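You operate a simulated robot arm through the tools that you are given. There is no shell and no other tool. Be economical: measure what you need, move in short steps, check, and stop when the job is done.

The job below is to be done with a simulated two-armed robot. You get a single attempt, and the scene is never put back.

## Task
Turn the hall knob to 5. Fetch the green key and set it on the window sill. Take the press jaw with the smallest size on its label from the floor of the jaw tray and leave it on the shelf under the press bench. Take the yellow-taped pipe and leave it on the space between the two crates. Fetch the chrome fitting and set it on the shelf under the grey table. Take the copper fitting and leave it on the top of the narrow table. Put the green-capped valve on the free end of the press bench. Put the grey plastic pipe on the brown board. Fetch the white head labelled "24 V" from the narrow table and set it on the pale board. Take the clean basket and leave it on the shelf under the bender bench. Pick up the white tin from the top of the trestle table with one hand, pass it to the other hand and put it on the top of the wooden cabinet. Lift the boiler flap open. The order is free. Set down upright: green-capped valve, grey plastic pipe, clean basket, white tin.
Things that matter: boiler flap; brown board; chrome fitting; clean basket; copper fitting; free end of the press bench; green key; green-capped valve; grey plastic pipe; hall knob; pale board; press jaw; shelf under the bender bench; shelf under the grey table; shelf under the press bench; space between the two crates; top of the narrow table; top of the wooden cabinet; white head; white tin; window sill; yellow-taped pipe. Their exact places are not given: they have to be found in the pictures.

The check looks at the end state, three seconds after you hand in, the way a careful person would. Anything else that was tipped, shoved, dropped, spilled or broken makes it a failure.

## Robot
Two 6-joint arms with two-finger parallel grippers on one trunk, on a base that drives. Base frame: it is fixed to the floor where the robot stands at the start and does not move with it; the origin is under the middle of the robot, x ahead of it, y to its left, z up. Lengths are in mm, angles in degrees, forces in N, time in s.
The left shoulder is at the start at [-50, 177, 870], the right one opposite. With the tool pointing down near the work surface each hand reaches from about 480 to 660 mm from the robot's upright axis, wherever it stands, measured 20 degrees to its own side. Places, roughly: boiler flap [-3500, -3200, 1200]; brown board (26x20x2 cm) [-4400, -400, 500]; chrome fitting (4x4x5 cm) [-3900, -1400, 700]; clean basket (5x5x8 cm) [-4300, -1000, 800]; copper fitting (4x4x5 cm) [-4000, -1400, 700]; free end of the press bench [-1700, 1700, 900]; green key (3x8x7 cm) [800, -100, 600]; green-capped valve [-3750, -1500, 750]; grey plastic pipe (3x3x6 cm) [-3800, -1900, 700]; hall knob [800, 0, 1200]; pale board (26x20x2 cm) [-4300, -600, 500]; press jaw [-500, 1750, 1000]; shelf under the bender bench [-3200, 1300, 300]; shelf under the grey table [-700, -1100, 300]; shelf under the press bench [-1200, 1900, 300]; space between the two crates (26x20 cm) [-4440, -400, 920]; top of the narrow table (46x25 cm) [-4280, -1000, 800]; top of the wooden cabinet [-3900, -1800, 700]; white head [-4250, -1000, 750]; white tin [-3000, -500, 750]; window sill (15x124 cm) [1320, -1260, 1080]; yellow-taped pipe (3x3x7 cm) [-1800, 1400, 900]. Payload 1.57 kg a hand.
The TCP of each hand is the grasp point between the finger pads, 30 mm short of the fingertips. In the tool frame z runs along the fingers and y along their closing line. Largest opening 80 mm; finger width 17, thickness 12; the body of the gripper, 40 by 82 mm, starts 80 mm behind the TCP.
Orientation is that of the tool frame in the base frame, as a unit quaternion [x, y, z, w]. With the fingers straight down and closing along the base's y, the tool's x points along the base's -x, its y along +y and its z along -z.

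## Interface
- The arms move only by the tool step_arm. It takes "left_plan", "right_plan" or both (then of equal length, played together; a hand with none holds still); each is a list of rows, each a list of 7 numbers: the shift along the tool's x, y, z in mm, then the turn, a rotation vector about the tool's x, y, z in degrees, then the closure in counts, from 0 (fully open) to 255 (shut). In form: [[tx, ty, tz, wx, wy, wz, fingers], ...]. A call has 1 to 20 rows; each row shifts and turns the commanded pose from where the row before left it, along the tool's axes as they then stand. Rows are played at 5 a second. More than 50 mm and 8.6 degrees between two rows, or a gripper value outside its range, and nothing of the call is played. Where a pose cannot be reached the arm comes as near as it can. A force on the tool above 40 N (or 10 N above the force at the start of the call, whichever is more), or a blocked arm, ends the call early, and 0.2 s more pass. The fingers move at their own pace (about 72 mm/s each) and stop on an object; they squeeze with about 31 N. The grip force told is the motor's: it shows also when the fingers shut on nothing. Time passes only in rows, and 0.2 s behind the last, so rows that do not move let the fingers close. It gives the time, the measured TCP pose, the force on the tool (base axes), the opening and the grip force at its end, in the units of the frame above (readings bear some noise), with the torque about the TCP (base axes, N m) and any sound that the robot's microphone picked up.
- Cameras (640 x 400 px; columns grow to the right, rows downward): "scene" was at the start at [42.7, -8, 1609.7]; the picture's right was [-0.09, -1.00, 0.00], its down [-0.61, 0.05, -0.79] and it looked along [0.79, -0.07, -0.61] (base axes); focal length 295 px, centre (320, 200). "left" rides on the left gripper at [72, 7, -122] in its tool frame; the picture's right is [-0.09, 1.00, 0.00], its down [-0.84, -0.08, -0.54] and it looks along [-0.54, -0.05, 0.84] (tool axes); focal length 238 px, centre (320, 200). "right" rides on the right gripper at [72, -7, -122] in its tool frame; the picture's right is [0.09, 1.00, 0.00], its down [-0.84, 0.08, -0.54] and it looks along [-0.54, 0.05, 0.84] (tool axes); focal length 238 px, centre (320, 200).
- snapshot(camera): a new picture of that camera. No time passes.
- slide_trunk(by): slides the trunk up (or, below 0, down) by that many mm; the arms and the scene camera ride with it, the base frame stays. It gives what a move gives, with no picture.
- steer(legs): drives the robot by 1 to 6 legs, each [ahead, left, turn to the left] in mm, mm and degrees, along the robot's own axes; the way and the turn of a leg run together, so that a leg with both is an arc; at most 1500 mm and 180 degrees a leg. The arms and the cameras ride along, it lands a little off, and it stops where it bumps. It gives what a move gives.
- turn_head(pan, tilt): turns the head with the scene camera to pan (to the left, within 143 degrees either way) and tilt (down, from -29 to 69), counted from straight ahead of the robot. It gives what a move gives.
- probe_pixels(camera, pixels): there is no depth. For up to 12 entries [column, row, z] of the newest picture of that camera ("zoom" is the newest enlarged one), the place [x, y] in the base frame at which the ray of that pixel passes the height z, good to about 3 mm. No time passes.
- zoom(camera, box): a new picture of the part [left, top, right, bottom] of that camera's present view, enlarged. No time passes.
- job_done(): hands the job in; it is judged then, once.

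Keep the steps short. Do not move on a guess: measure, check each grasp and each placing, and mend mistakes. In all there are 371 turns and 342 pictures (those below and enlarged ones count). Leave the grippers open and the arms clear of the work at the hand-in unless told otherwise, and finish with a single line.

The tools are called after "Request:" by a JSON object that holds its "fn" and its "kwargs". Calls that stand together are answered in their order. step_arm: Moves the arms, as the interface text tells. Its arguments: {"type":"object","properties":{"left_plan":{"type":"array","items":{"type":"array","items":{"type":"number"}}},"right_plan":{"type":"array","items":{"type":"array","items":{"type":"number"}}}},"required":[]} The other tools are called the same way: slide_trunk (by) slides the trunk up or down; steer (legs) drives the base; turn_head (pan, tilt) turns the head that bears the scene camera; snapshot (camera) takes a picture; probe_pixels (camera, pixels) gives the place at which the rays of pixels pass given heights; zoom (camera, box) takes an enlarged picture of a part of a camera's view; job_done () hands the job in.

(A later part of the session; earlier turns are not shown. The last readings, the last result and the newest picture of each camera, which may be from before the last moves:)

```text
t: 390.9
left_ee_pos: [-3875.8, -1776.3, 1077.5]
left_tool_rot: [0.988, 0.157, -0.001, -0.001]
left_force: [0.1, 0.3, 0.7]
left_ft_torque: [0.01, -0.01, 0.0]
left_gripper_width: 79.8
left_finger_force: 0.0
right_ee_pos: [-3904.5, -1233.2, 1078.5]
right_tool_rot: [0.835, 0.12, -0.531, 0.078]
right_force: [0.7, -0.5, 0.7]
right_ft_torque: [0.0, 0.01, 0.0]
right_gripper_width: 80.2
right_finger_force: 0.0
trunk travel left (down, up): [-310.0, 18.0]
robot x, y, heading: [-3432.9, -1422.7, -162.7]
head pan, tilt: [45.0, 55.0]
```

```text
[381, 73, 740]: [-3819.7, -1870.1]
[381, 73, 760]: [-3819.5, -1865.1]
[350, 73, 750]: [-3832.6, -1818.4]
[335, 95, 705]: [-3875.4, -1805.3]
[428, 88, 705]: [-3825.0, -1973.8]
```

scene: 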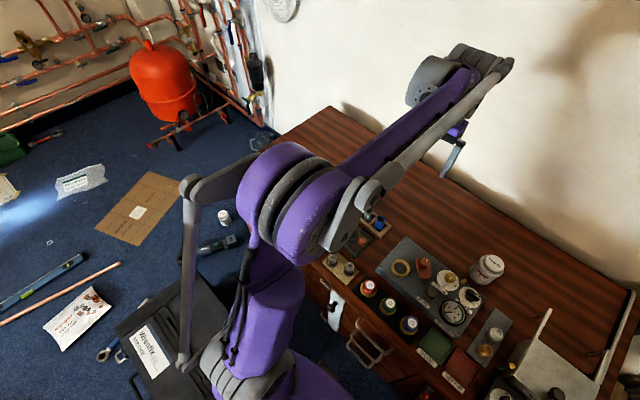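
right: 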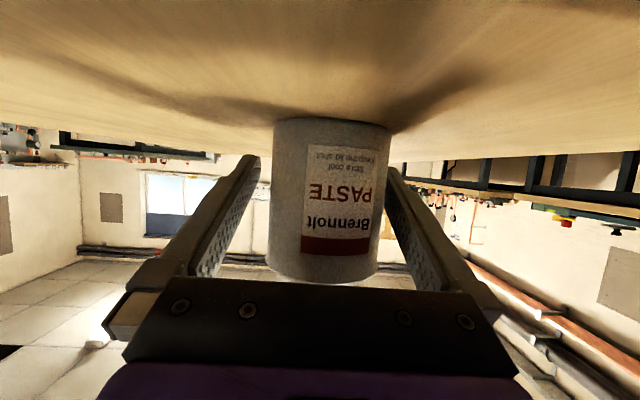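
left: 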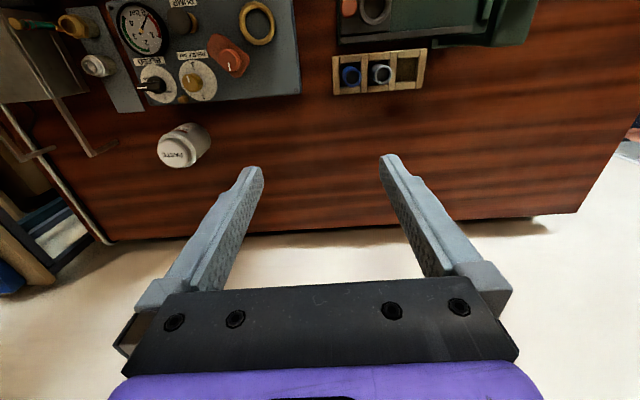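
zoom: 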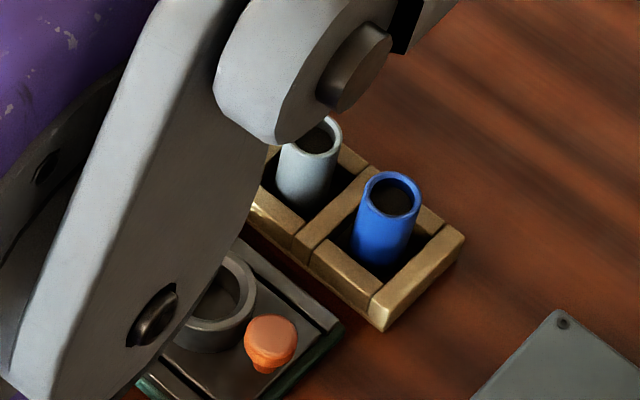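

The blue pipe is too close beside it for a left-right grip, so I'll grip front-back: yaw the hand 90° clockwise, then move above the grey pipe (-3820,-1866).

Request:
{"fn": "step_arm", "kwargs": {"left_plan": [[0, 0, 0, 0, 0, 8.2, 0], [0, 0, 0, 0, 0, 8.2, 0], [0, 0, 0, 0, 0, 8.2, 0], [0, 0, 0, 0, 0, 8.2, 0], [0, 0, 0, 0, 0, 8.2, 0], [0, 0, 0, 0, 0, 8.2, 0], [0, 0, 0, 0, 0, 8.2, 0], [0, 0, 0, 0, 0, 8.2, 0], [0, 0, 0, 0, 0, 8.2, 0], [0, 0, 0, 0, 0, 8.2, 0], [0, 0, 0, 0, 0, 8, 0], [34, -9, 20, 0, 0, 0, 70], [34, -9, 30, 0, 0, 0, 70], [33, -8, 30, 0, 0, 0, 70], [0, 0, 45, 0, 0, 0, 70], [0, 0, 45, 0, 0, 0, 70], [0, 0, 45, 0, 0, 0, 70], [0, 0, 0, 0, 0, 0, 70]]}}

Request:
{"fn": "snapshot", "kwargs": {"camera": "left"}}

```text
t: 394.7
left_ee_pos: [-3816.2, -1866.3, 864.3]
left_tool_rot: [0.809, -0.588, 0.0, 0.001]
left_force: [-0.4, 0.7, 0.1]
left_ft_torque: [-0.01, 0.01, -0.02]
left_gripper_width: 58.3
left_finger_force: 0.0
right_ee_pos: [-3904.3, -1230.8, 1077.1]
right_tool_rot: [0.836, 0.12, -0.53, 0.077]
right_force: [-0.3, -0.2, -0.2]
right_ft_torque: [0.02, 0.01, 0.04]
right_gripper_width: 79.8
right_finger_force: 0.1
trunk travel left (down, up): [-310.0, 18.0]
robot x, y, heading: [-3434.3, -1421.4, -162.6]
head pan, tilt: [45.0, 55.0]
```

```text
143 pictures are left
```

left: 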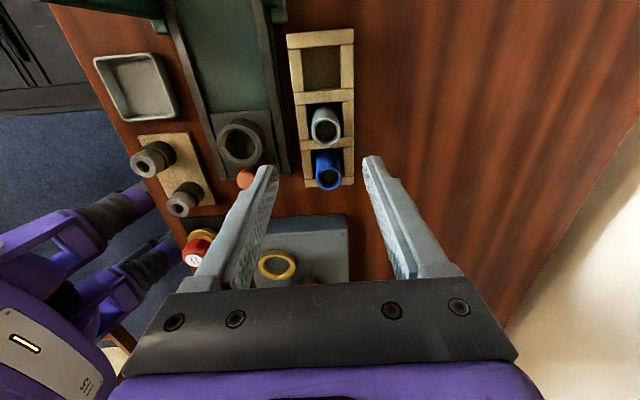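

Grey pipe at (326,121): shift 13 mm along tool x and 6 mm along y; hover lower with 50 mm opening.

Request:
{"fn": "step_arm", "kwargs": {"left_plan": [[13, 6, 20, 0, 0, 0, 96], [0, 0, 25, 0, 0, 0, 96], [0, 0, 0, 0, 0, 0, 96]]}}

Request:
{"fn": "snapshot", "kwargs": {"camera": "left"}}

```text
t: 395.5
left_ee_pos: [-3817.2, -1880.6, 816.8]
left_tool_rot: [0.809, -0.588, 0.0, 0.0]
left_force: [0.4, -1.0, -0.1]
left_ft_torque: [0.0, 0.01, 0.01]
left_gripper_width: 50.0
left_finger_force: 0.1
right_ee_pos: [-3903.4, -1232.2, 1078.9]
right_tool_rot: [0.836, 0.119, -0.531, 0.078]
right_force: [-0.2, -0.1, 0.1]
right_ft_torque: [-0.01, 0.0, 0.0]
right_gripper_width: 80.2
right_finger_force: 0.0
trunk travel left (down, up): [-310.0, 18.0]
robot x, y, heading: [-3433.4, -1420.6, -162.6]
head pan, tilt: [45.0, 55.0]
```

```text
142 pictures are left
```

left: 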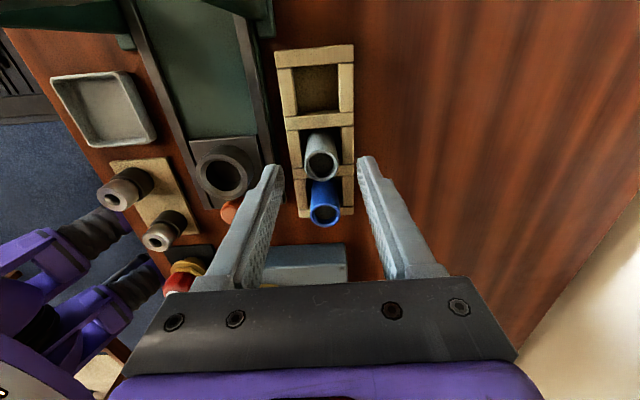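

Request:
{"fn": "step_arm", "kwargs": {"left_plan": [[-4, 0, 30, 0, 0, 0, 96], [0, 0, 30, 0, 0, 0, 96], [0, 0, 10, 0, 0, 0, 96], [0, 0, 0, 0, 0, 0, 96]]}}

Request:
{"fn": "snapshot", "kwargs": {"camera": "left"}}

```text
t: 396.4
left_ee_pos: [-3819.6, -1873.9, 752.1]
left_tool_rot: [0.809, -0.587, 0.001, 0.002]
left_force: [-0.7, -0.8, 32.5]
left_ft_torque: [0.41, -0.84, -0.05]
left_gripper_width: 49.6
left_finger_force: 0.0
right_ee_pos: [-3903.6, -1231.6, 1079.0]
right_tool_rot: [0.835, 0.119, -0.532, 0.078]
right_force: [-0.2, 0.1, -0.1]
right_ft_torque: [-0.01, -0.01, -0.03]
right_gripper_width: 80.1
right_finger_force: 0.0
trunk travel left (down, up): [-310.0, 18.0]
robot x, y, heading: [-3434.9, -1419.6, -162.8]
head pan, tilt: [45.0, 55.0]
stopped in row 4 (left hand): the force on the tool passed its limit at 44 N (the readings are from after the stop); the commanded pose is now the measured one
```

```text
141 pictures are left
```

left: 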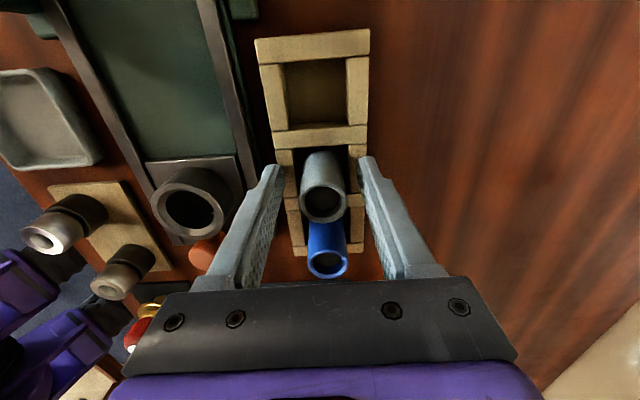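

The tips touch the holder's rim (z≈722). Raise 3 mm, close, and lift.

Request:
{"fn": "step_arm", "kwargs": {"left_plan": [[0, 0, -3, 0, 0, 0, 96], [0, 0, 0, 0, 0, 0, 255], [0, 0, 0, 0, 0, 0, 255], [0, 0, 0, 0, 0, 0, 255]]}}

Request:
{"fn": "step_arm", "kwargs": {"left_plan": [[0, 0, -20, 0, 0, 0, 255], [0, 0, -30, 0, 0, 0, 255], [0, 0, -40, 0, 0, 0, 255], [0, 0, -40, 0, 0, 0, 255], [0, 0, -40, 0, 0, 0, 255]]}}

Request:
{"fn": "snapshot", "kwargs": {"camera": "left"}}

```text
t: 397.4
left_ee_pos: [-3818.8, -1875.0, 751.4]
left_tool_rot: [0.809, -0.588, 0.0, 0.001]
left_force: [3.2, 0.8, 2.7]
left_ft_torque: [0.06, -0.14, -0.03]
left_gripper_width: 27.0
left_finger_force: 30.9
right_ee_pos: [-3903.9, -1232.1, 1078.2]
right_tool_rot: [0.836, 0.119, -0.531, 0.077]
right_force: [0.5, 0.6, -0.1]
right_ft_torque: [-0.02, 0.03, -0.03]
right_gripper_width: 79.9
right_finger_force: 0.1
trunk travel left (down, up): [-310.0, 18.0]
robot x, y, heading: [-3433.8, -1426.9, -162.5]
head pan, tilt: [45.0, 55.0]
```

```text
t: 398.6
left_ee_pos: [-3818.2, -1875.0, 924.6]
left_tool_rot: [0.809, -0.588, 0.0, 0.002]
left_force: [0.9, 0.4, -0.1]
left_ft_torque: [0.0, -0.03, -0.03]
left_gripper_width: 27.1
left_finger_force: 31.5
right_ee_pos: [-3905.3, -1231.4, 1077.9]
right_tool_rot: [0.835, 0.12, -0.531, 0.078]
right_force: [0.2, -1.0, 0.2]
right_ft_torque: [0.02, -0.05, 0.03]
right_gripper_width: 80.2
right_finger_force: 0.2
trunk travel left (down, up): [-310.0, 18.0]
robot x, y, heading: [-3434.7, -1421.2, -162.6]
head pan, tilt: [45.0, 55.0]
```

```text
140 pictures are left
```

left: 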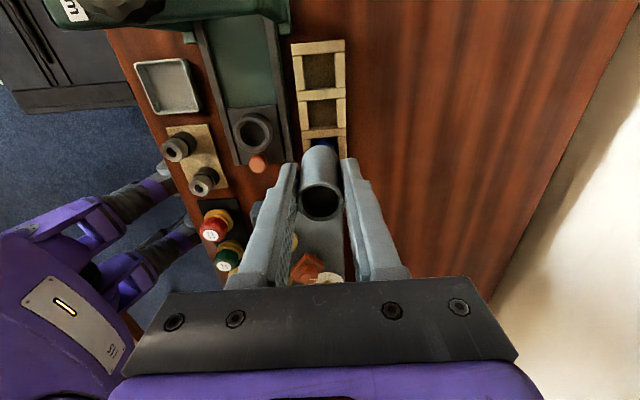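

Grey pipe held upright. I raise/retract it and drive to the rack in front of the brown board.

Request:
{"fn": "step_arm", "kwargs": {"left_plan": [[0, 0, -45, 0, 0, 0, 255], [-20, -20, -35, 0, 0, 0, 255], [-25, -20, -30, 0, 0, 0, 255], [-25, -20, -20, 0, 0, 0, 255], [-25, -20, -20, 0, 0, 0, 255], [-25, -20, 0, 0, 0, 0, 255]]}}

Request:
{"fn": "steer", "kwargs": {"legs": [[-100, 0, 0], [0, -1000, 0], [0, -480, 0.3]]}}

Request:
{"fn": "turn_head", "kwargs": {"pan": 15, "tilt": 30}}

Request:
{"fn": "slide_trunk", "kwargs": {"by": -310}}

Request:
{"fn": "snapshot", "kwargs": {"camera": "scene"}}

```text
t: 400.0
left_ee_pos: [-3761.1, -1725.5, 1074.9]
left_tool_rot: [0.81, -0.587, 0.001, 0.001]
left_force: [-0.5, 0.8, -1.1]
left_ft_torque: [-0.01, 0.01, 0.0]
left_gripper_width: 26.9
left_finger_force: 30.8
right_ee_pos: [-3905.2, -1232.2, 1077.3]
right_tool_rot: [0.836, 0.12, -0.531, 0.077]
right_force: [0.4, 0.1, -0.1]
right_ft_torque: [0.04, -0.01, -0.02]
right_gripper_width: 80.3
right_finger_force: 0.1
trunk travel left (down, up): [-310.0, 18.0]
robot x, y, heading: [-3433.3, -1418.4, -162.8]
head pan, tilt: [45.0, 55.0]
```

```text
t: 414.1
left_ee_pos: [-4111.4, -302.3, 1073.8]
left_tool_rot: [0.812, -0.584, 0.001, 0.001]
left_force: [-0.6, -0.3, 0.7]
left_ft_torque: [0.01, -0.03, -0.03]
left_gripper_width: 26.6
left_finger_force: 31.3
right_ee_pos: [-4260.2, 191.0, 1078.2]
right_tool_rot: [0.835, 0.124, -0.53, 0.08]
right_force: [-0.1, -0.2, 0.1]
right_ft_torque: [0.01, -0.01, 0.02]
right_gripper_width: 79.7
right_finger_force: 0.1
trunk travel left (down, up): [-310.0, 18.0]
robot x, y, heading: [-3788.1, 7.7, -161.5]
head pan, tilt: [45.0, 55.0]
```

```text
t: 415.0
left_ee_pos: [-4111.3, -299.9, 1074.5]
left_tool_rot: [0.813, -0.583, 0.001, 0.001]
left_force: [0.7, 1.6, -0.3]
left_ft_torque: [0.0, -0.02, -0.03]
left_gripper_width: 26.5
left_finger_force: 30.9
right_ee_pos: [-4260.5, 191.0, 1077.4]
right_tool_rot: [0.835, 0.124, -0.531, 0.08]
right_force: [0.5, 1.2, 0.1]
right_ft_torque: [0.0, -0.02, -0.01]
right_gripper_width: 80.0
right_finger_force: 0.1
trunk travel left (down, up): [-310.0, 18.0]
robot x, y, heading: [-3790.1, 3.0, -162.2]
head pan, tilt: [15.0, 30.0]
```

```text
t: 418.1
left_ee_pos: [-4111.3, -301.0, 763.8]
left_tool_rot: [0.812, -0.584, 0.0, 0.001]
left_force: [-0.3, -0.3, 0.0]
left_ft_torque: [0.02, -0.01, 0.01]
left_gripper_width: 26.1
left_finger_force: 31.1
right_ee_pos: [-4260.1, 191.8, 768.9]
right_tool_rot: [0.834, 0.124, -0.531, 0.08]
right_force: [-0.3, -0.1, -0.7]
right_ft_torque: [-0.04, -0.03, 0.01]
right_gripper_width: 80.2
right_finger_force: 0.2
trunk travel left (down, up): [0.0, 328.0]
robot x, y, heading: [-3791.8, 4.0, -162.0]
head pan, tilt: [15.0, 30.0]
```

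```text
139 pictures are left
```

scene: 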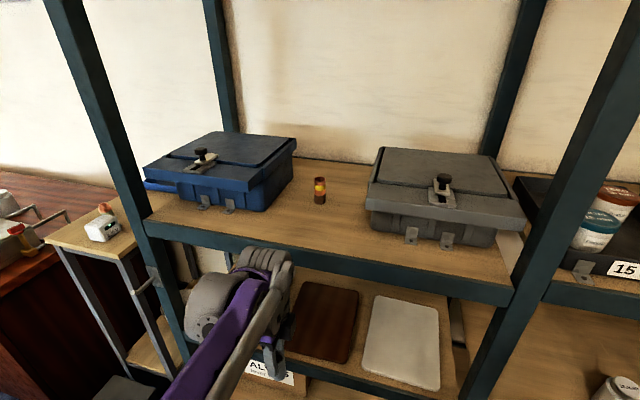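

Both boards visible. I lower the hand to z≈600 outside the rack, then pitch it 18° forward (about tool x, since it is yawed 90°).

Request:
{"fn": "step_arm", "kwargs": {"left_plan": [[0, 0, 41, 0, 0, 0, 255], [0, 0, 41, 0, 0, 0, 255], [0, 0, 41, 0, 0, 0, 255], [0, 0, 41, 0, 0, 0, 255], [0, 0, 0, -6, 0, 0, 255], [0, 0, 0, -6, 0, 0, 255], [0, 0, 0, -6, 0, 0, 255]]}}

Request:
{"fn": "snapshot", "kwargs": {"camera": "scene"}}

Request:
{"fn": "snapshot", "kwargs": {"camera": "left"}}

```text
t: 419.7
left_ee_pos: [-4111.6, -302.1, 601.9]
left_tool_rot: [0.802, -0.576, -0.091, 0.128]
left_force: [0.7, 0.3, -0.4]
left_ft_torque: [-0.01, -0.01, -0.01]
left_gripper_width: 26.2
left_finger_force: 30.9
right_ee_pos: [-4260.3, 191.4, 768.7]
right_tool_rot: [0.835, 0.124, -0.531, 0.08]
right_force: [-0.3, -0.2, -0.5]
right_ft_torque: [0.0, -0.02, -0.02]
right_gripper_width: 80.0
right_finger_force: 0.0
trunk travel left (down, up): [0.0, 328.0]
robot x, y, heading: [-3788.9, 10.7, -162.0]
head pan, tilt: [15.0, 30.0]
```

```text
138 pictures are left
```

scene: 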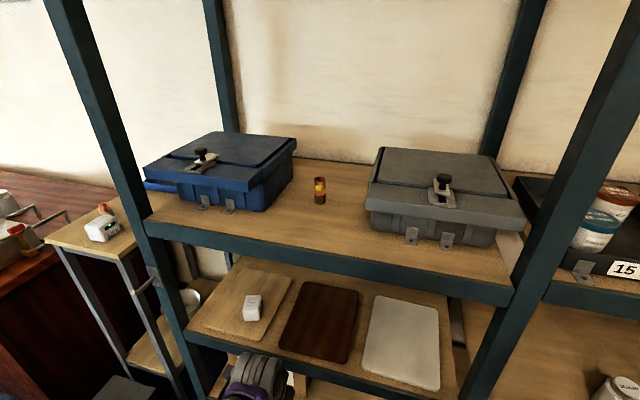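

```text
137 pictures are left
```

left: 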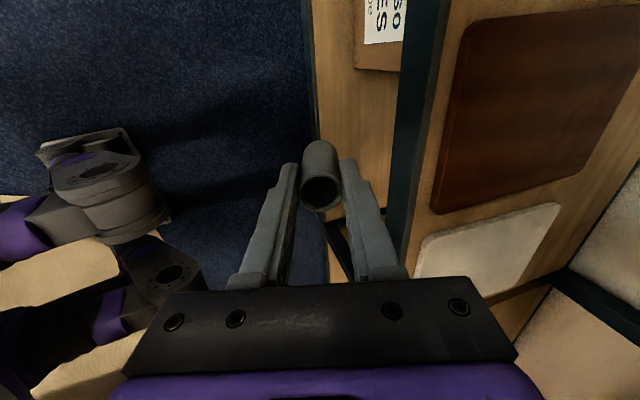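

Tilt is forward as wanted. I probe a landing spot on the brown board's near half.

Request:
{"fn": "probe_pixels", "kwargs": {"camera": "scene", "pixels": [[281, 345, 525], [346, 361, 525], [360, 292, 525], [310, 282, 525], [318, 338, 525], [322, 325, 525]]}}

```text
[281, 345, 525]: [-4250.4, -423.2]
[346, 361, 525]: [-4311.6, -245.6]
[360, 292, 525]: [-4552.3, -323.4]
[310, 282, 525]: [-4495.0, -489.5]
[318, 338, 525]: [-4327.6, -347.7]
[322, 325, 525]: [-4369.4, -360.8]
```

Target ≈ (-4323,-347). Extend the arm 130 mm, then drive the remaining 85 mm.

Request:
{"fn": "step_arm", "kwargs": {"left_plan": [[0, 31, 10, 0, 0, 0, 255], [0, 31, 10, 0, 0, 0, 255], [0, 31, 10, 0, 0, 0, 255], [0, 31, 10, 0, 0, 0, 255]]}}

Request:
{"fn": "steer", "kwargs": {"legs": [[85, -22, 0]]}}

Request:
{"fn": "snapshot", "kwargs": {"camera": "left"}}

Request:
{"fn": "snapshot", "kwargs": {"camera": "scene"}}

```text
t: 420.7
left_ee_pos: [-4234.2, -342.5, 600.2]
left_tool_rot: [0.802, -0.577, -0.091, 0.128]
left_force: [-0.4, 0.2, -0.2]
left_ft_torque: [-0.04, -0.01, -0.01]
left_gripper_width: 25.6
left_finger_force: 31.5
right_ee_pos: [-4260.8, 190.7, 768.2]
right_tool_rot: [0.835, 0.124, -0.53, 0.08]
right_force: [0.3, 0.2, -0.5]
right_ft_torque: [0.02, -0.02, 0.01]
right_gripper_width: 79.7
right_finger_force: 0.0
trunk travel left (down, up): [0.0, 328.0]
robot x, y, heading: [-3789.2, 11.6, -161.9]
head pan, tilt: [15.0, 30.0]
```

```text
t: 421.8
left_ee_pos: [-4319.9, -348.0, 600.4]
left_tool_rot: [0.802, -0.577, -0.091, 0.126]
left_force: [-0.7, 0.1, -0.7]
left_ft_torque: [-0.04, 0.0, 0.01]
left_gripper_width: 25.5
left_finger_force: 31.2
right_ee_pos: [-4346.9, 187.0, 768.5]
right_tool_rot: [0.835, 0.124, -0.53, 0.08]
right_force: [0.2, -0.7, -0.4]
right_ft_torque: [0.02, 0.03, 0.01]
right_gripper_width: 79.7
right_finger_force: 0.1
trunk travel left (down, up): [0.0, 328.0]
robot x, y, heading: [-3874.6, 4.0, -162.2]
head pan, tilt: [15.0, 30.0]
```

```text
136 pictures are left
```

left: 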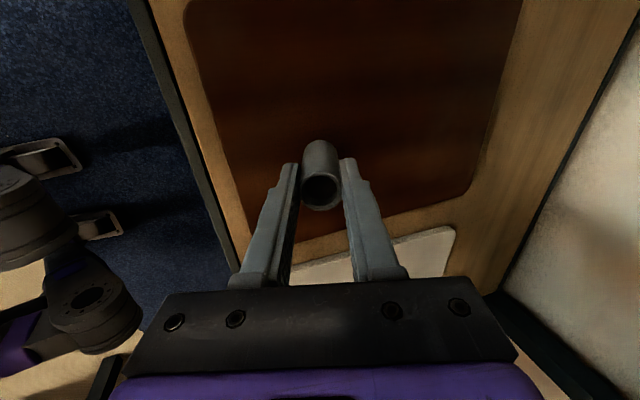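

```text
135 pictures are left
```

scene: 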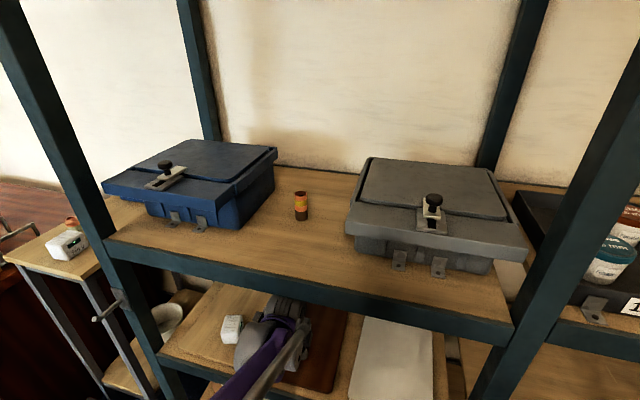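

Above the brown board. Lower straight down in small steps.

Request:
{"fn": "step_arm", "kwargs": {"left_plan": [[0, -4.3, 13.3, 0, 0, 0, 255], [0, -0.8, 2.4, 0, 0, 0, 255], [0, -0.8, 2.4, 0, 0, 0, 255], [0, -0.8, 2.4, 0, 0, 0, 255], [0, -0.8, 2.4, 0, 0, 0, 255], [0, -0.8, 2.4, 0, 0, 0, 255], [0, -0.8, 2.4, 0, 0, 0, 255], [0, -0.8, 2.4, 0, 0, 0, 255], [0, -0.8, 2.4, 0, 0, 0, 255], [0, -0.8, 2.4, 0, 0, 0, 255]]}}

```text
t: 422.4
left_ee_pos: [-4322.9, -348.1, 587.6]
left_tool_rot: [0.802, -0.576, -0.093, 0.131]
left_force: [3.4, 2.1, 19.8]
left_ft_torque: [0.16, -0.1, -0.02]
left_gripper_width: 24.9
left_finger_force: 30.9
right_ee_pos: [-4345.8, 188.4, 768.9]
right_tool_rot: [0.834, 0.123, -0.531, 0.08]
right_force: [0.2, 0.6, -0.2]
right_ft_torque: [0.01, 0.02, -0.01]
right_gripper_width: 80.0
right_finger_force: 0.0
trunk travel left (down, up): [0.0, 328.0]
robot x, y, heading: [-3875.5, 2.3, -162.1]
head pan, tilt: [15.0, 30.0]
stopped in row 3 (left hand): the force on the tool passed its limit at 48 N (the readings are from after the stop); the commanded pose is now the measured one
```

Contact at 587. Before releasing I raise 2 mm and reduce the tilt from 18° to 10° so it settles safely upright.

Request:
{"fn": "step_arm", "kwargs": {"left_plan": [[0, 0.9, -2.8, 0, 0, 0, 255], [0, 0, 0, 4, 0, 0, 255], [0, 0, 0, 4, 0, 0, 255], [0, 0, 0, 0, 0, 0, 255]]}}

Request:
{"fn": "step_arm", "kwargs": {"left_plan": [[0, -0.4, 2, 0, 0, 0, 255], [0, -0.4, 2, 0, 0, 0, 255], [0, -0.4, 2, 0, 0, 0, 255], [0, -0.4, 2, 0, 0, 0, 255], [0, -0.4, 2, 0, 0, 0, 255]]}}

```text
t: 423.4
left_ee_pos: [-4324.7, -347.5, 589.1]
left_tool_rot: [0.809, -0.581, -0.052, 0.074]
left_force: [0.0, 0.1, -1.6]
left_ft_torque: [-0.02, -0.01, -0.01]
left_gripper_width: 24.9
left_finger_force: 30.5
right_ee_pos: [-4346.2, 186.9, 768.5]
right_tool_rot: [0.835, 0.123, -0.53, 0.08]
right_force: [-0.9, -0.9, 0.0]
right_ft_torque: [-0.01, -0.01, 0.05]
right_gripper_width: 80.2
right_finger_force: 0.1
trunk travel left (down, up): [0.0, 328.0]
robot x, y, heading: [-3876.4, -0.9, -162.1]
head pan, tilt: [15.0, 30.0]
```

```text
t: 424.1
left_ee_pos: [-4322.8, -348.4, 587.6]
left_tool_rot: [0.808, -0.581, -0.053, 0.076]
left_force: [4.1, 1.5, 23.2]
left_ft_torque: [0.19, -0.26, -0.01]
left_gripper_width: 24.8
left_finger_force: 31.0
right_ee_pos: [-4345.7, 188.2, 768.0]
right_tool_rot: [0.834, 0.124, -0.531, 0.081]
right_force: [0.4, -0.9, -0.4]
right_ft_torque: [0.04, -0.01, 0.01]
right_gripper_width: 80.1
right_finger_force: 0.1
trunk travel left (down, up): [0.0, 328.0]
robot x, y, heading: [-3874.2, 3.9, -161.9]
head pan, tilt: [15.0, 30.0]
stopped in row 3 (left hand): the force on the tool passed its limit at 45 N (the readings are from after the stop); the commanded pose is now the measured one
```

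Now release slowly. Because the fingers are front and back of the pipe, I'll withdraw by pitching the hand forward while rising, so the front finger swings up over the pipe.

Request:
{"fn": "step_arm", "kwargs": {"left_plan": [[0, 0.2, -1, 0, 0, 0, 255], [0, 0, 0, 0, 0, 0, 160], [0, 0, 0, 0, 0, 0, 130], [0, 0, 0, 0, 0, 0, 80], [0, 0, 0, 0, 0, 0, 0], [0, 0, 0, 0, 0, 0, 0]]}}

Request:
{"fn": "snapshot", "kwargs": {"camera": "left"}}

```text
t: 425.5
left_ee_pos: [-4325.0, -348.3, 586.5]
left_tool_rot: [0.809, -0.581, -0.053, 0.075]
left_force: [0.2, -0.2, -0.8]
left_ft_torque: [-0.04, -0.02, -0.01]
left_gripper_width: 79.9
left_finger_force: 0.1
right_ee_pos: [-4346.2, 186.4, 768.3]
right_tool_rot: [0.835, 0.123, -0.53, 0.08]
right_force: [-0.5, -0.5, 0.4]
right_ft_torque: [-0.05, 0.02, 0.01]
right_gripper_width: 80.0
right_finger_force: 0.1
trunk travel left (down, up): [0.0, 328.0]
robot x, y, heading: [-3874.9, 3.7, -162.3]
head pan, tilt: [15.0, 30.0]
```

```text
134 pictures are left
```

left: 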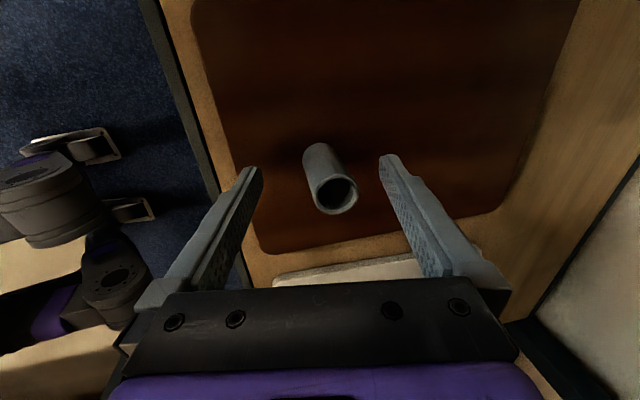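

The pipe stands upright. Execute the swing-out.

Request:
{"fn": "step_arm", "kwargs": {"left_plan": [[0, -2.8, -4.9, -7, 0, 0, 0], [0, -1.9, -5.3, -7, 0, 0, 0], [0, -1.5, -5.5, -7, 0, 0, 0], [0, -1, -5.6, -7, 0, 0, 0], [0, -0.3, -5.7, -7, 0, 0, 0], [0, 0, 0, 0, 0, 0, 0]]}}

Request:
{"fn": "snapshot", "kwargs": {"camera": "left"}}

```text
t: 426.9
left_ee_pos: [-4307.6, -342.6, 610.1]
left_tool_rot: [0.749, -0.538, -0.225, 0.316]
left_force: [1.8, 0.2, -0.3]
left_ft_torque: [0.04, 0.02, -0.02]
left_gripper_width: 80.1
left_finger_force: 0.1
right_ee_pos: [-4347.6, 186.3, 768.0]
right_tool_rot: [0.835, 0.123, -0.531, 0.079]
right_force: [0.3, 0.3, -1.0]
right_ft_torque: [0.01, 0.01, -0.01]
right_gripper_width: 80.2
right_finger_force: 0.1
trunk travel left (down, up): [0.0, 328.0]
robot x, y, heading: [-3872.3, -1.4, -161.9]
head pan, tilt: [15.0, 30.0]
```

```text
133 pictures are left
```

left: 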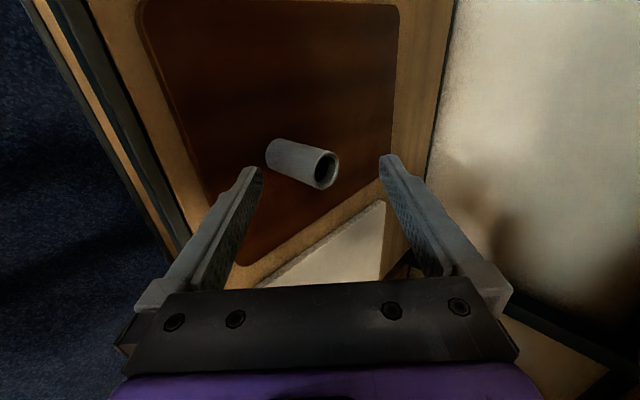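

The front finger is now above the pipe top. Drive back 180 mm.

Request:
{"fn": "steer", "kwargs": {"legs": [[-180, 0, 0]]}}

Request:
{"fn": "snapshot", "kwargs": {"camera": "scene"}}

```text
t: 428.5
left_ee_pos: [-4132.1, -289.6, 610.0]
left_tool_rot: [0.751, -0.535, -0.223, 0.316]
left_force: [-0.1, -0.7, -0.9]
left_ft_torque: [-0.01, 0.0, 0.0]
left_gripper_width: 79.8
left_finger_force: 0.1
right_ee_pos: [-4173.5, 240.4, 767.5]
right_tool_rot: [0.834, 0.127, -0.531, 0.082]
right_force: [0.6, 0.8, 1.6]
right_ft_torque: [-0.02, -0.01, -0.01]
right_gripper_width: 80.0
right_finger_force: 0.0
trunk travel left (down, up): [0.0, 328.0]
robot x, y, heading: [-3699.9, 57.1, -161.8]
head pan, tilt: [15.0, 30.0]
```

```text
132 pictures are left
```

scene: 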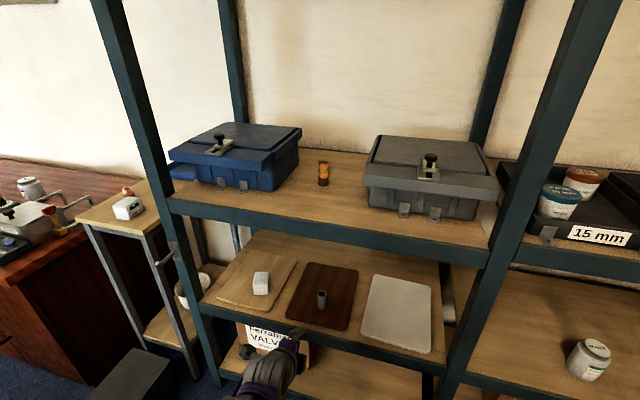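

All rack placements look right: head on tan board, grey pipe upright on brown board, yellow-taped pipe between crates. I restore the left hand (unpitch, unyaw) and raise.

Request:
{"fn": "step_arm", "kwargs": {"left_plan": [[0, 0, -20, 7.5, 0, 0, 0], [0, 0, -20, 7.5, 0, 0, 0], [0, 0, -20, 7.5, 0, 0, 0], [0, 0, -30, 7.5, 0, 0, 0], [0, 0, -30, 7.5, 0, 0, 0], [0, 0, -30, 7.5, 0, 0, 0], [0, -5, -20, 0, 0, -8.2, 0], [0, -5, -20, 0, 0, -8.2, 0], [0, 0, 0, 0, 0, -8.2, 0], [0, 0, 0, 0, 0, -8.2, 0], [0, 0, 0, 0, 0, -8.2, 0], [0, 0, 0, 0, 0, -8.2, 0], [0, 0, 0, 0, 0, -8.2, 0], [0, 0, 0, 0, 0, -8.2, 0], [0, 0, 0, 0, 0, -8.2, 0], [0, 0, 0, 0, 0, -8.2, 0], [0, 0, 0, 0, 0, -8, 0]]}}

Request:
{"fn": "slide_trunk", "kwargs": {"by": 310}}

```text
t: 432.1
left_ee_pos: [-4063.9, -266.7, 782.2]
left_tool_rot: [0.986, 0.167, -0.005, 0.001]
left_force: [0.3, 0.9, 0.4]
left_ft_torque: [0.03, -0.02, 0.01]
left_gripper_width: 80.0
left_finger_force: 0.2
right_ee_pos: [-4175.5, 239.3, 767.9]
right_tool_rot: [0.834, 0.127, -0.53, 0.082]
right_force: [0.0, 0.1, -0.5]
right_ft_torque: [0.0, 0.01, -0.02]
right_gripper_width: 79.9
right_finger_force: 0.1
trunk travel left (down, up): [0.0, 328.0]
robot x, y, heading: [-3699.0, 56.6, -161.8]
head pan, tilt: [15.0, 30.0]
```

```text
t: 435.1
left_ee_pos: [-4063.9, -264.8, 1092.4]
left_tool_rot: [0.986, 0.166, -0.005, 0.002]
left_force: [-0.2, 0.3, -0.3]
left_ft_torque: [0.02, 0.01, 0.03]
left_gripper_width: 80.0
left_finger_force: 0.0
right_ee_pos: [-4173.3, 239.7, 1078.1]
right_tool_rot: [0.834, 0.127, -0.53, 0.082]
right_force: [1.0, -0.1, -0.4]
right_ft_torque: [-0.01, 0.01, 0.0]
right_gripper_width: 80.0
right_finger_force: 0.0
trunk travel left (down, up): [-310.0, 18.0]
robot x, y, heading: [-3700.9, 52.5, -161.4]
head pan, tilt: [15.0, 30.0]
```

Next the boiler flap. I drive past the trestle to a vantage point and look at the floor and boiler.

Request:
{"fn": "steer", "kwargs": {"legs": [[0, 1400, -1], [-600, 0, 0]]}}

Request:
{"fn": "turn_head", "kwargs": {"pan": 45, "tilt": 25}}

Request:
{"fn": "snapshot", "kwargs": {"camera": "scene"}}

```text
t: 450.6
left_ee_pos: [-3077.3, -1425.5, 1094.5]
left_tool_rot: [0.986, 0.164, -0.005, 0.002]
left_force: [-0.8, 0.9, 0.7]
left_ft_torque: [0.02, 0.01, -0.01]
left_gripper_width: 79.7
left_finger_force: 0.1
right_ee_pos: [-3185.4, -919.9, 1079.5]
right_tool_rot: [0.834, 0.126, -0.531, 0.081]
right_force: [-0.2, 0.2, -0.1]
right_ft_torque: [0.0, 0.04, 0.03]
right_gripper_width: 80.1
right_finger_force: 0.1
trunk travel left (down, up): [-310.0, 18.0]
robot x, y, heading: [-2709.9, -1102.0, -161.7]
head pan, tilt: [15.0, 30.0]
```

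```text
t: 451.5
left_ee_pos: [-3077.4, -1427.2, 1092.5]
left_tool_rot: [0.987, 0.163, -0.004, 0.001]
left_force: [-0.4, 0.1, 0.1]
left_ft_torque: [-0.05, 0.01, -0.01]
left_gripper_width: 80.0
left_finger_force: 0.1
right_ee_pos: [-3183.6, -921.0, 1078.1]
right_tool_rot: [0.834, 0.125, -0.531, 0.081]
right_force: [-0.1, 0.7, -0.1]
right_ft_torque: [-0.02, 0.0, 0.03]
right_gripper_width: 80.0
right_finger_force: 0.1
trunk travel left (down, up): [-310.0, 18.0]
robot x, y, heading: [-2712.7, -1108.0, -161.9]
head pan, tilt: [45.0, 25.0]
```

```text
131 pictures are left
```

scene: 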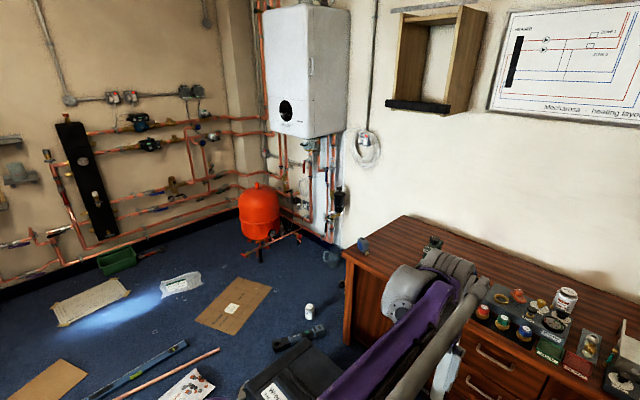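

Request:
{"fn": "zoom", "kwargs": {"camera": "scene", "box": [240, 0, 370, 145]}}

Request:
{"fn": "probe_pixels", "kwargs": {"camera": "scene", "pixels": [[283, 110, 1200], [345, 128, 1150], [270, 125, 1150], [260, 255, 0], [240, 305, 0], [305, 315, 0], [290, 345, 0], [205, 350, 0], [340, 285, 0], [330, 262, 0], [210, 325, 0], [270, 285, 0]]}}

```text
2.76 times, centred on (305, 72) of scene
```

zoom: 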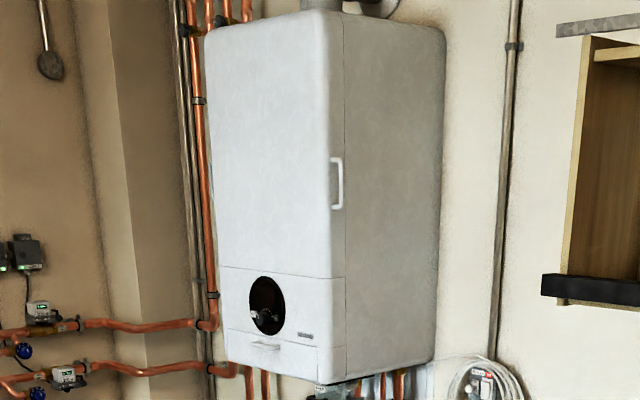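

```text
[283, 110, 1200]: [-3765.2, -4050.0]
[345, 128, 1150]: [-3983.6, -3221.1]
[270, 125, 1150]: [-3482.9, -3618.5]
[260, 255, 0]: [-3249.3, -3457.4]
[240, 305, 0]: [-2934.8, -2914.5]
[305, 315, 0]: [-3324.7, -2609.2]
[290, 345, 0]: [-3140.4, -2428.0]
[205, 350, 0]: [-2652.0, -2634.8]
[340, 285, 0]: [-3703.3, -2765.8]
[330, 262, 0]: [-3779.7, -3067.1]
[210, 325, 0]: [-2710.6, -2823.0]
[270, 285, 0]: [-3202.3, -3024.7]
```

The flap is the small panel with a grip below the round display, on the boiler's front facing me. The floor there is cluttered, so I map it first.

Request:
{"fn": "turn_head", "kwargs": {"pan": 75, "tilt": 35}}

Request:
{"fn": "snapshot", "kwargs": {"camera": "scene"}}

Request:
{"fn": "probe_pixels", "kwargs": {"camera": "scene", "pixels": [[320, 200, 0], [200, 200, 0], [440, 200, 0], [320, 300, 0], [200, 300, 0], [440, 300, 0], [320, 150, 0], [200, 150, 0], [440, 150, 0], [520, 250, 0]]}}

```text
t: 452.5
left_ee_pos: [-3077.8, -1425.7, 1093.3]
left_tool_rot: [0.987, 0.162, -0.004, 0.002]
left_force: [-0.5, -0.1, -0.7]
left_ft_torque: [0.01, 0.0, 0.0]
left_gripper_width: 79.9
left_finger_force: 0.2
right_ee_pos: [-3185.2, -919.1, 1077.4]
right_tool_rot: [0.835, 0.125, -0.53, 0.081]
right_force: [-0.3, 0.5, -1.0]
right_ft_torque: [-0.01, 0.03, 0.01]
right_gripper_width: 79.9
right_finger_force: 0.0
trunk travel left (down, up): [-310.0, 18.0]
robot x, y, heading: [-2713.4, -1103.1, -161.8]
head pan, tilt: [75.0, 35.0]
```

```text
129 pictures are left
```

scene: 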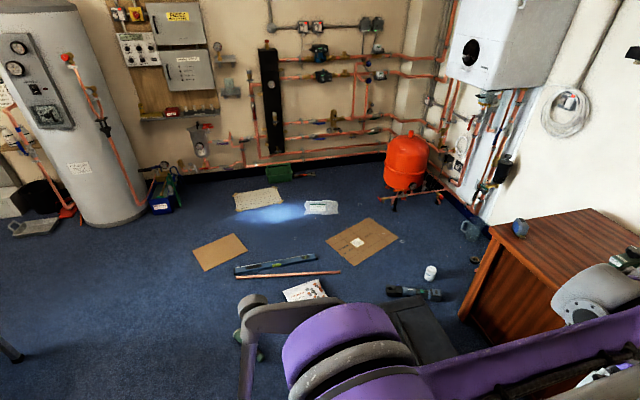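

```text
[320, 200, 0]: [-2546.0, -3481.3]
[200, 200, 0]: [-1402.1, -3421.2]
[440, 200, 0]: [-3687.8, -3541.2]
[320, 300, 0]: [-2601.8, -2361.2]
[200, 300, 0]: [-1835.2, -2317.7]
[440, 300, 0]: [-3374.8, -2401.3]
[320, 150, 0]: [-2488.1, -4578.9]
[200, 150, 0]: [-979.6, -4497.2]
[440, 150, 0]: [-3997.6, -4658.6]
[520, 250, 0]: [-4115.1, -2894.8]
```

Request:
{"fn": "probe_pixels", "kwargs": {"camera": "scene", "pixels": [[325, 240, 0], [370, 218, 0], [398, 240, 0], [350, 266, 0], [303, 207, 0], [340, 213, 0], [393, 208, 0], [443, 197, 0], [430, 279, 0], [388, 293, 0], [442, 298, 0], [470, 238, 0]]}}

Request:
{"fn": "probe_pixels", "kwargs": {"camera": "scene", "pixels": [[283, 208, 0], [235, 210, 0], [235, 272, 0], [320, 262, 0], [340, 272, 0], [328, 298, 0], [282, 292, 0], [248, 251, 0], [207, 272, 0], [490, 235, 0], [465, 318, 0], [400, 180, 0]]}}

```text
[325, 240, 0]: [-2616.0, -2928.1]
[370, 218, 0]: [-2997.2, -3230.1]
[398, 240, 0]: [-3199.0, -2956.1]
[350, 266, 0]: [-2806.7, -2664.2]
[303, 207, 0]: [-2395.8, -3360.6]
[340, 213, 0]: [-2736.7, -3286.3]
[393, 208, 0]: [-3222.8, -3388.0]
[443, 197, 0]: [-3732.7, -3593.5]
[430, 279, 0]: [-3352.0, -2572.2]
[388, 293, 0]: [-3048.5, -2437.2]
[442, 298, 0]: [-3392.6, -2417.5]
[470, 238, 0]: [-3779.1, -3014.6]
```

```text
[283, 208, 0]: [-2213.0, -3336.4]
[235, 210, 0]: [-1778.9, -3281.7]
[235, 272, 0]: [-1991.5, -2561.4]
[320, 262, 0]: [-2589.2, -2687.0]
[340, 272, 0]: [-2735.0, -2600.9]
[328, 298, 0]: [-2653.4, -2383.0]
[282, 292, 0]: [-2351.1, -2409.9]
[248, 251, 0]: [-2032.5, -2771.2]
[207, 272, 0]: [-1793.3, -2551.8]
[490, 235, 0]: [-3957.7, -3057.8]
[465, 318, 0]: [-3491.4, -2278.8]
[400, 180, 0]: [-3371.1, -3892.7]
```

I need my base's real footprint to judge the gaps between the floor items. I look down to the side and rear.

Request:
{"fn": "turn_head", "kwargs": {"pan": 90, "tilt": 69}}

Request:
{"fn": "snapshot", "kwargs": {"camera": "scene"}}

Request:
{"fn": "turn_head", "kwargs": {"pan": 140, "tilt": 69}}

Request:
{"fn": "snapshot", "kwargs": {"camera": "scene"}}

```text
t: 453.5
left_ee_pos: [-3077.0, -1426.0, 1092.5]
left_tool_rot: [0.987, 0.164, -0.004, 0.002]
left_force: [0.0, 0.3, -0.4]
left_ft_torque: [-0.03, 0.0, -0.02]
left_gripper_width: 79.9
left_finger_force: 0.1
right_ee_pos: [-3184.8, -920.0, 1078.0]
right_tool_rot: [0.835, 0.124, -0.53, 0.08]
right_force: [0.8, 0.0, 0.4]
right_ft_torque: [0.03, -0.03, 0.01]
right_gripper_width: 80.3
right_finger_force: 0.0
trunk travel left (down, up): [-310.0, 18.0]
robot x, y, heading: [-2711.4, -1102.1, -162.0]
head pan, tilt: [90.0, 68.8]
```

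```text
128 pictures are left
```

scene: 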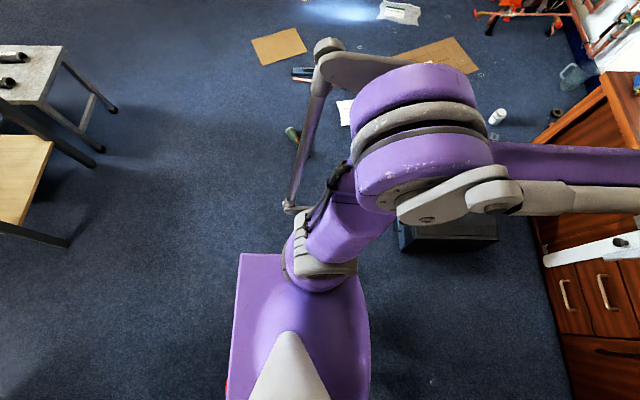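

```text
t: 454.6
left_ee_pos: [-3076.7, -1425.6, 1092.4]
left_tool_rot: [0.986, 0.164, -0.004, 0.002]
left_force: [-0.5, -0.9, 0.0]
left_ft_torque: [0.0, 0.02, -0.01]
left_gripper_width: 80.1
left_finger_force: 0.0
right_ee_pos: [-3184.4, -919.4, 1078.5]
right_tool_rot: [0.835, 0.125, -0.53, 0.081]
right_force: [0.0, 0.1, 0.3]
right_ft_torque: [-0.02, 0.0, 0.03]
right_gripper_width: 79.7
right_finger_force: 0.0
trunk travel left (down, up): [-310.0, 18.0]
robot x, y, heading: [-2712.6, -1102.2, -161.9]
head pan, tilt: [140.0, 68.8]
```

```text
127 pictures are left
```

scene: 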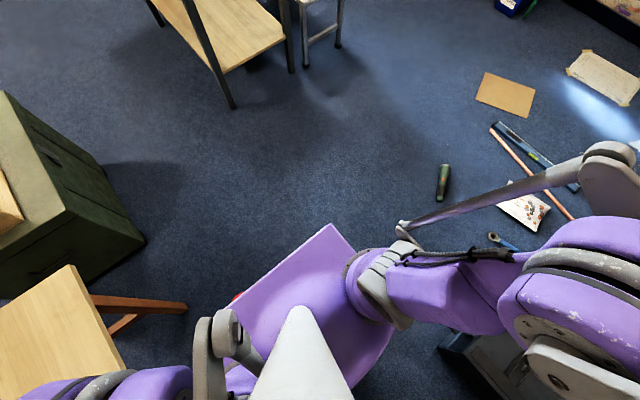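

The base is about 420 mm square. The only way to the boiler that avoids the solid items (torch, jar, level, tube, vessel) is round the left side, crossing only the flat cardboard sheets. I drive there in stages, first away from the toolbox and round.

Request:
{"fn": "steer", "kwargs": {"legs": [[-450, 0, 0], [0, 0, -18], [-662, 250, 0], [0, 400, 0]]}}

Request:
{"fn": "turn_head", "kwargs": {"pan": 75, "tilt": 40}}

Request:
{"fn": "snapshot", "kwargs": {"camera": "scene"}}

```text
t: 465.4
left_ee_pos: [-2084.0, -1800.7, 1093.4]
left_tool_rot: [1.0, 0.004, -0.004, 0.001]
left_force: [-0.7, -0.2, 0.4]
left_ft_torque: [0.02, -0.03, -0.01]
left_gripper_width: 80.0
left_finger_force: 0.0
right_ee_pos: [-2026.6, -1288.8, 1078.9]
right_tool_rot: [0.844, -0.01, -0.537, -0.005]
right_force: [-0.4, -1.0, -0.2]
right_ft_torque: [0.03, -0.01, 0.02]
right_gripper_width: 79.9
right_finger_force: 0.1
trunk travel left (down, up): [-310.0, 18.0]
robot x, y, heading: [-1639.5, -1609.0, 179.8]
head pan, tilt: [140.0, 68.8]
```

```text
t: 466.8
left_ee_pos: [-2084.7, -1801.6, 1092.8]
left_tool_rot: [1.0, 0.004, -0.004, 0.001]
left_force: [-1.2, 0.2, 0.0]
left_ft_torque: [0.01, 0.0, -0.03]
left_gripper_width: 80.5
left_finger_force: 0.2
right_ee_pos: [-2027.0, -1287.9, 1076.9]
right_tool_rot: [0.844, -0.011, -0.536, -0.006]
right_force: [-0.5, -0.2, -1.0]
right_ft_torque: [-0.02, 0.0, 0.01]
right_gripper_width: 79.8
right_finger_force: 0.0
trunk travel left (down, up): [-310.0, 18.0]
robot x, y, heading: [-1635.4, -1611.9, 179.7]
head pan, tilt: [75.0, 40.0]
```

```text
126 pictures are left
```

scene: 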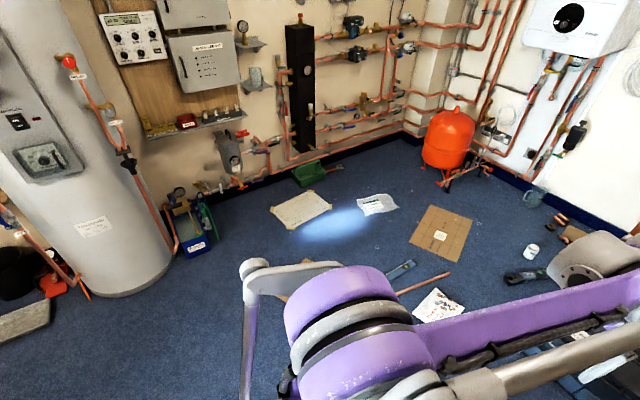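

Request:
{"fn": "probe_pixels", "kwargs": {"camera": "scene", "pixels": [[165, 285, 0], [190, 255, 0], [215, 232, 0], [275, 210, 0], [292, 228, 0], [332, 208, 0], [360, 205, 0], [367, 215, 0], [398, 209, 0], [410, 240, 0], [430, 206, 0], [473, 218, 0]]}}

Request:
{"fn": "probe_pixels", "kwargs": {"camera": "scene", "pixels": [[455, 262, 0], [450, 273, 0], [415, 265, 0], [398, 293, 0], [440, 188, 0], [485, 178, 0], [530, 258, 0], [545, 275, 0], [505, 280, 0], [300, 185, 0], [283, 298, 0], [430, 165, 0]]}}

```text
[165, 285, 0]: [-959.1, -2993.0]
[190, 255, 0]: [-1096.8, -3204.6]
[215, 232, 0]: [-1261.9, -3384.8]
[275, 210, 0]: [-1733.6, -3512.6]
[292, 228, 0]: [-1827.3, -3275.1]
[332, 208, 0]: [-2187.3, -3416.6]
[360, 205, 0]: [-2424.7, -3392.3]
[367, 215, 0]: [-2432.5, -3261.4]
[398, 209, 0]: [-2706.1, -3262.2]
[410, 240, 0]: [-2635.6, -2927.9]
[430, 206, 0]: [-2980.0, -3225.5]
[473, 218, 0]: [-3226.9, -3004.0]
```

```text
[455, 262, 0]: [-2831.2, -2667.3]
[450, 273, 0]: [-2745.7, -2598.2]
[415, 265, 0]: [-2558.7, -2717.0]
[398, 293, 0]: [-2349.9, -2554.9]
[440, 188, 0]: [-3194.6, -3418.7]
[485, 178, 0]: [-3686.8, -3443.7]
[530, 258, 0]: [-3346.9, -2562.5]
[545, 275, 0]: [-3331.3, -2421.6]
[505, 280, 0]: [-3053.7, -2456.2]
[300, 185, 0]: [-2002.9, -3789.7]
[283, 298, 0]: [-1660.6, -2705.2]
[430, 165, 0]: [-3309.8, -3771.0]
```

I continue: south to (-1450,-2990), then west along the corridor, stopping short of the cardboard for a look.

Request:
{"fn": "steer", "kwargs": {"legs": [[-185, 1378, 0.2], [600, 20, 0]]}}

Request:
{"fn": "turn_head", "kwargs": {"pan": 0, "tilt": 35}}

Request:
{"fn": "snapshot", "kwargs": {"camera": "scene"}}

```text
t: 482.2
left_ee_pos: [-2499.1, -3221.3, 1091.9]
left_tool_rot: [1.0, 0.011, -0.005, 0.001]
left_force: [-1.0, -0.1, -0.7]
left_ft_torque: [0.0, 0.01, -0.01]
left_gripper_width: 79.9
left_finger_force: 0.1
right_ee_pos: [-2448.8, -2706.5, 1077.3]
right_tool_rot: [0.844, -0.005, -0.537, -0.002]
right_force: [1.3, 1.2, -0.6]
right_ft_torque: [0.0, -0.04, 0.02]
right_gripper_width: 80.0
right_finger_force: 0.0
trunk travel left (down, up): [-310.0, 18.0]
robot x, y, heading: [-2051.8, -3020.6, -179.4]
head pan, tilt: [75.0, 40.0]
```

```text
t: 483.6
left_ee_pos: [-2498.5, -3221.5, 1091.7]
left_tool_rot: [1.0, 0.01, -0.004, 0.001]
left_force: [0.5, 0.2, -0.8]
left_ft_torque: [0.03, 0.02, 0.03]
left_gripper_width: 79.8
left_finger_force: 0.0
right_ee_pos: [-2447.0, -2706.9, 1077.3]
right_tool_rot: [0.844, -0.006, -0.536, -0.002]
right_force: [0.5, 0.4, -0.1]
right_ft_torque: [-0.02, 0.02, 0.03]
right_gripper_width: 80.0
right_finger_force: 0.0
trunk travel left (down, up): [-310.0, 18.0]
robot x, y, heading: [-2051.7, -3025.4, -179.4]
head pan, tilt: [0.0, 35.0]
```

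```text
125 pictures are left
```

scene: 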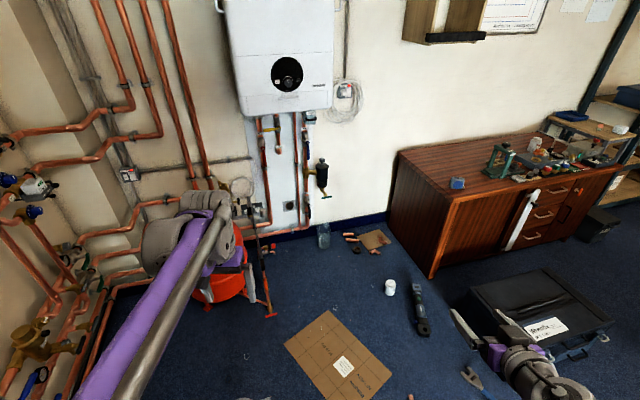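

No bump over the flats. The boiler front is visible; zoom on its lower panel.

Request:
{"fn": "zoom", "kwargs": {"camera": "scene", "box": [220, 40, 350, 125]}}

Request:
{"fn": "probe_pixels", "kwargs": {"camera": "scene", "pixels": [[288, 105, 1150], [288, 105, 1170], [288, 105, 1130], [243, 115, 1120], [333, 105, 1120], [285, 358, 0], [325, 310, 0], [392, 375, 0]]}}

```text
4.71 times, centred on (285, 82) of scene
```

zoom: 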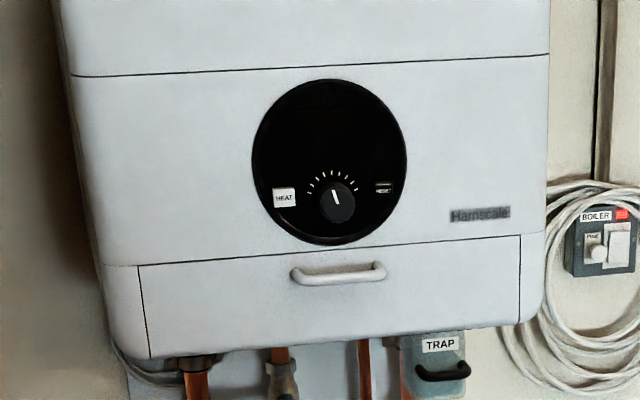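

```text
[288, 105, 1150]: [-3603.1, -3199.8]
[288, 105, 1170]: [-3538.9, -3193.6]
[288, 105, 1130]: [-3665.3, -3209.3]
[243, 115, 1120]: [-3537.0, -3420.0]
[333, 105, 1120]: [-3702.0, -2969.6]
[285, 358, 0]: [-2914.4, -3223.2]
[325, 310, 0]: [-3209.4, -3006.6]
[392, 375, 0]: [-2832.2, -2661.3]
```

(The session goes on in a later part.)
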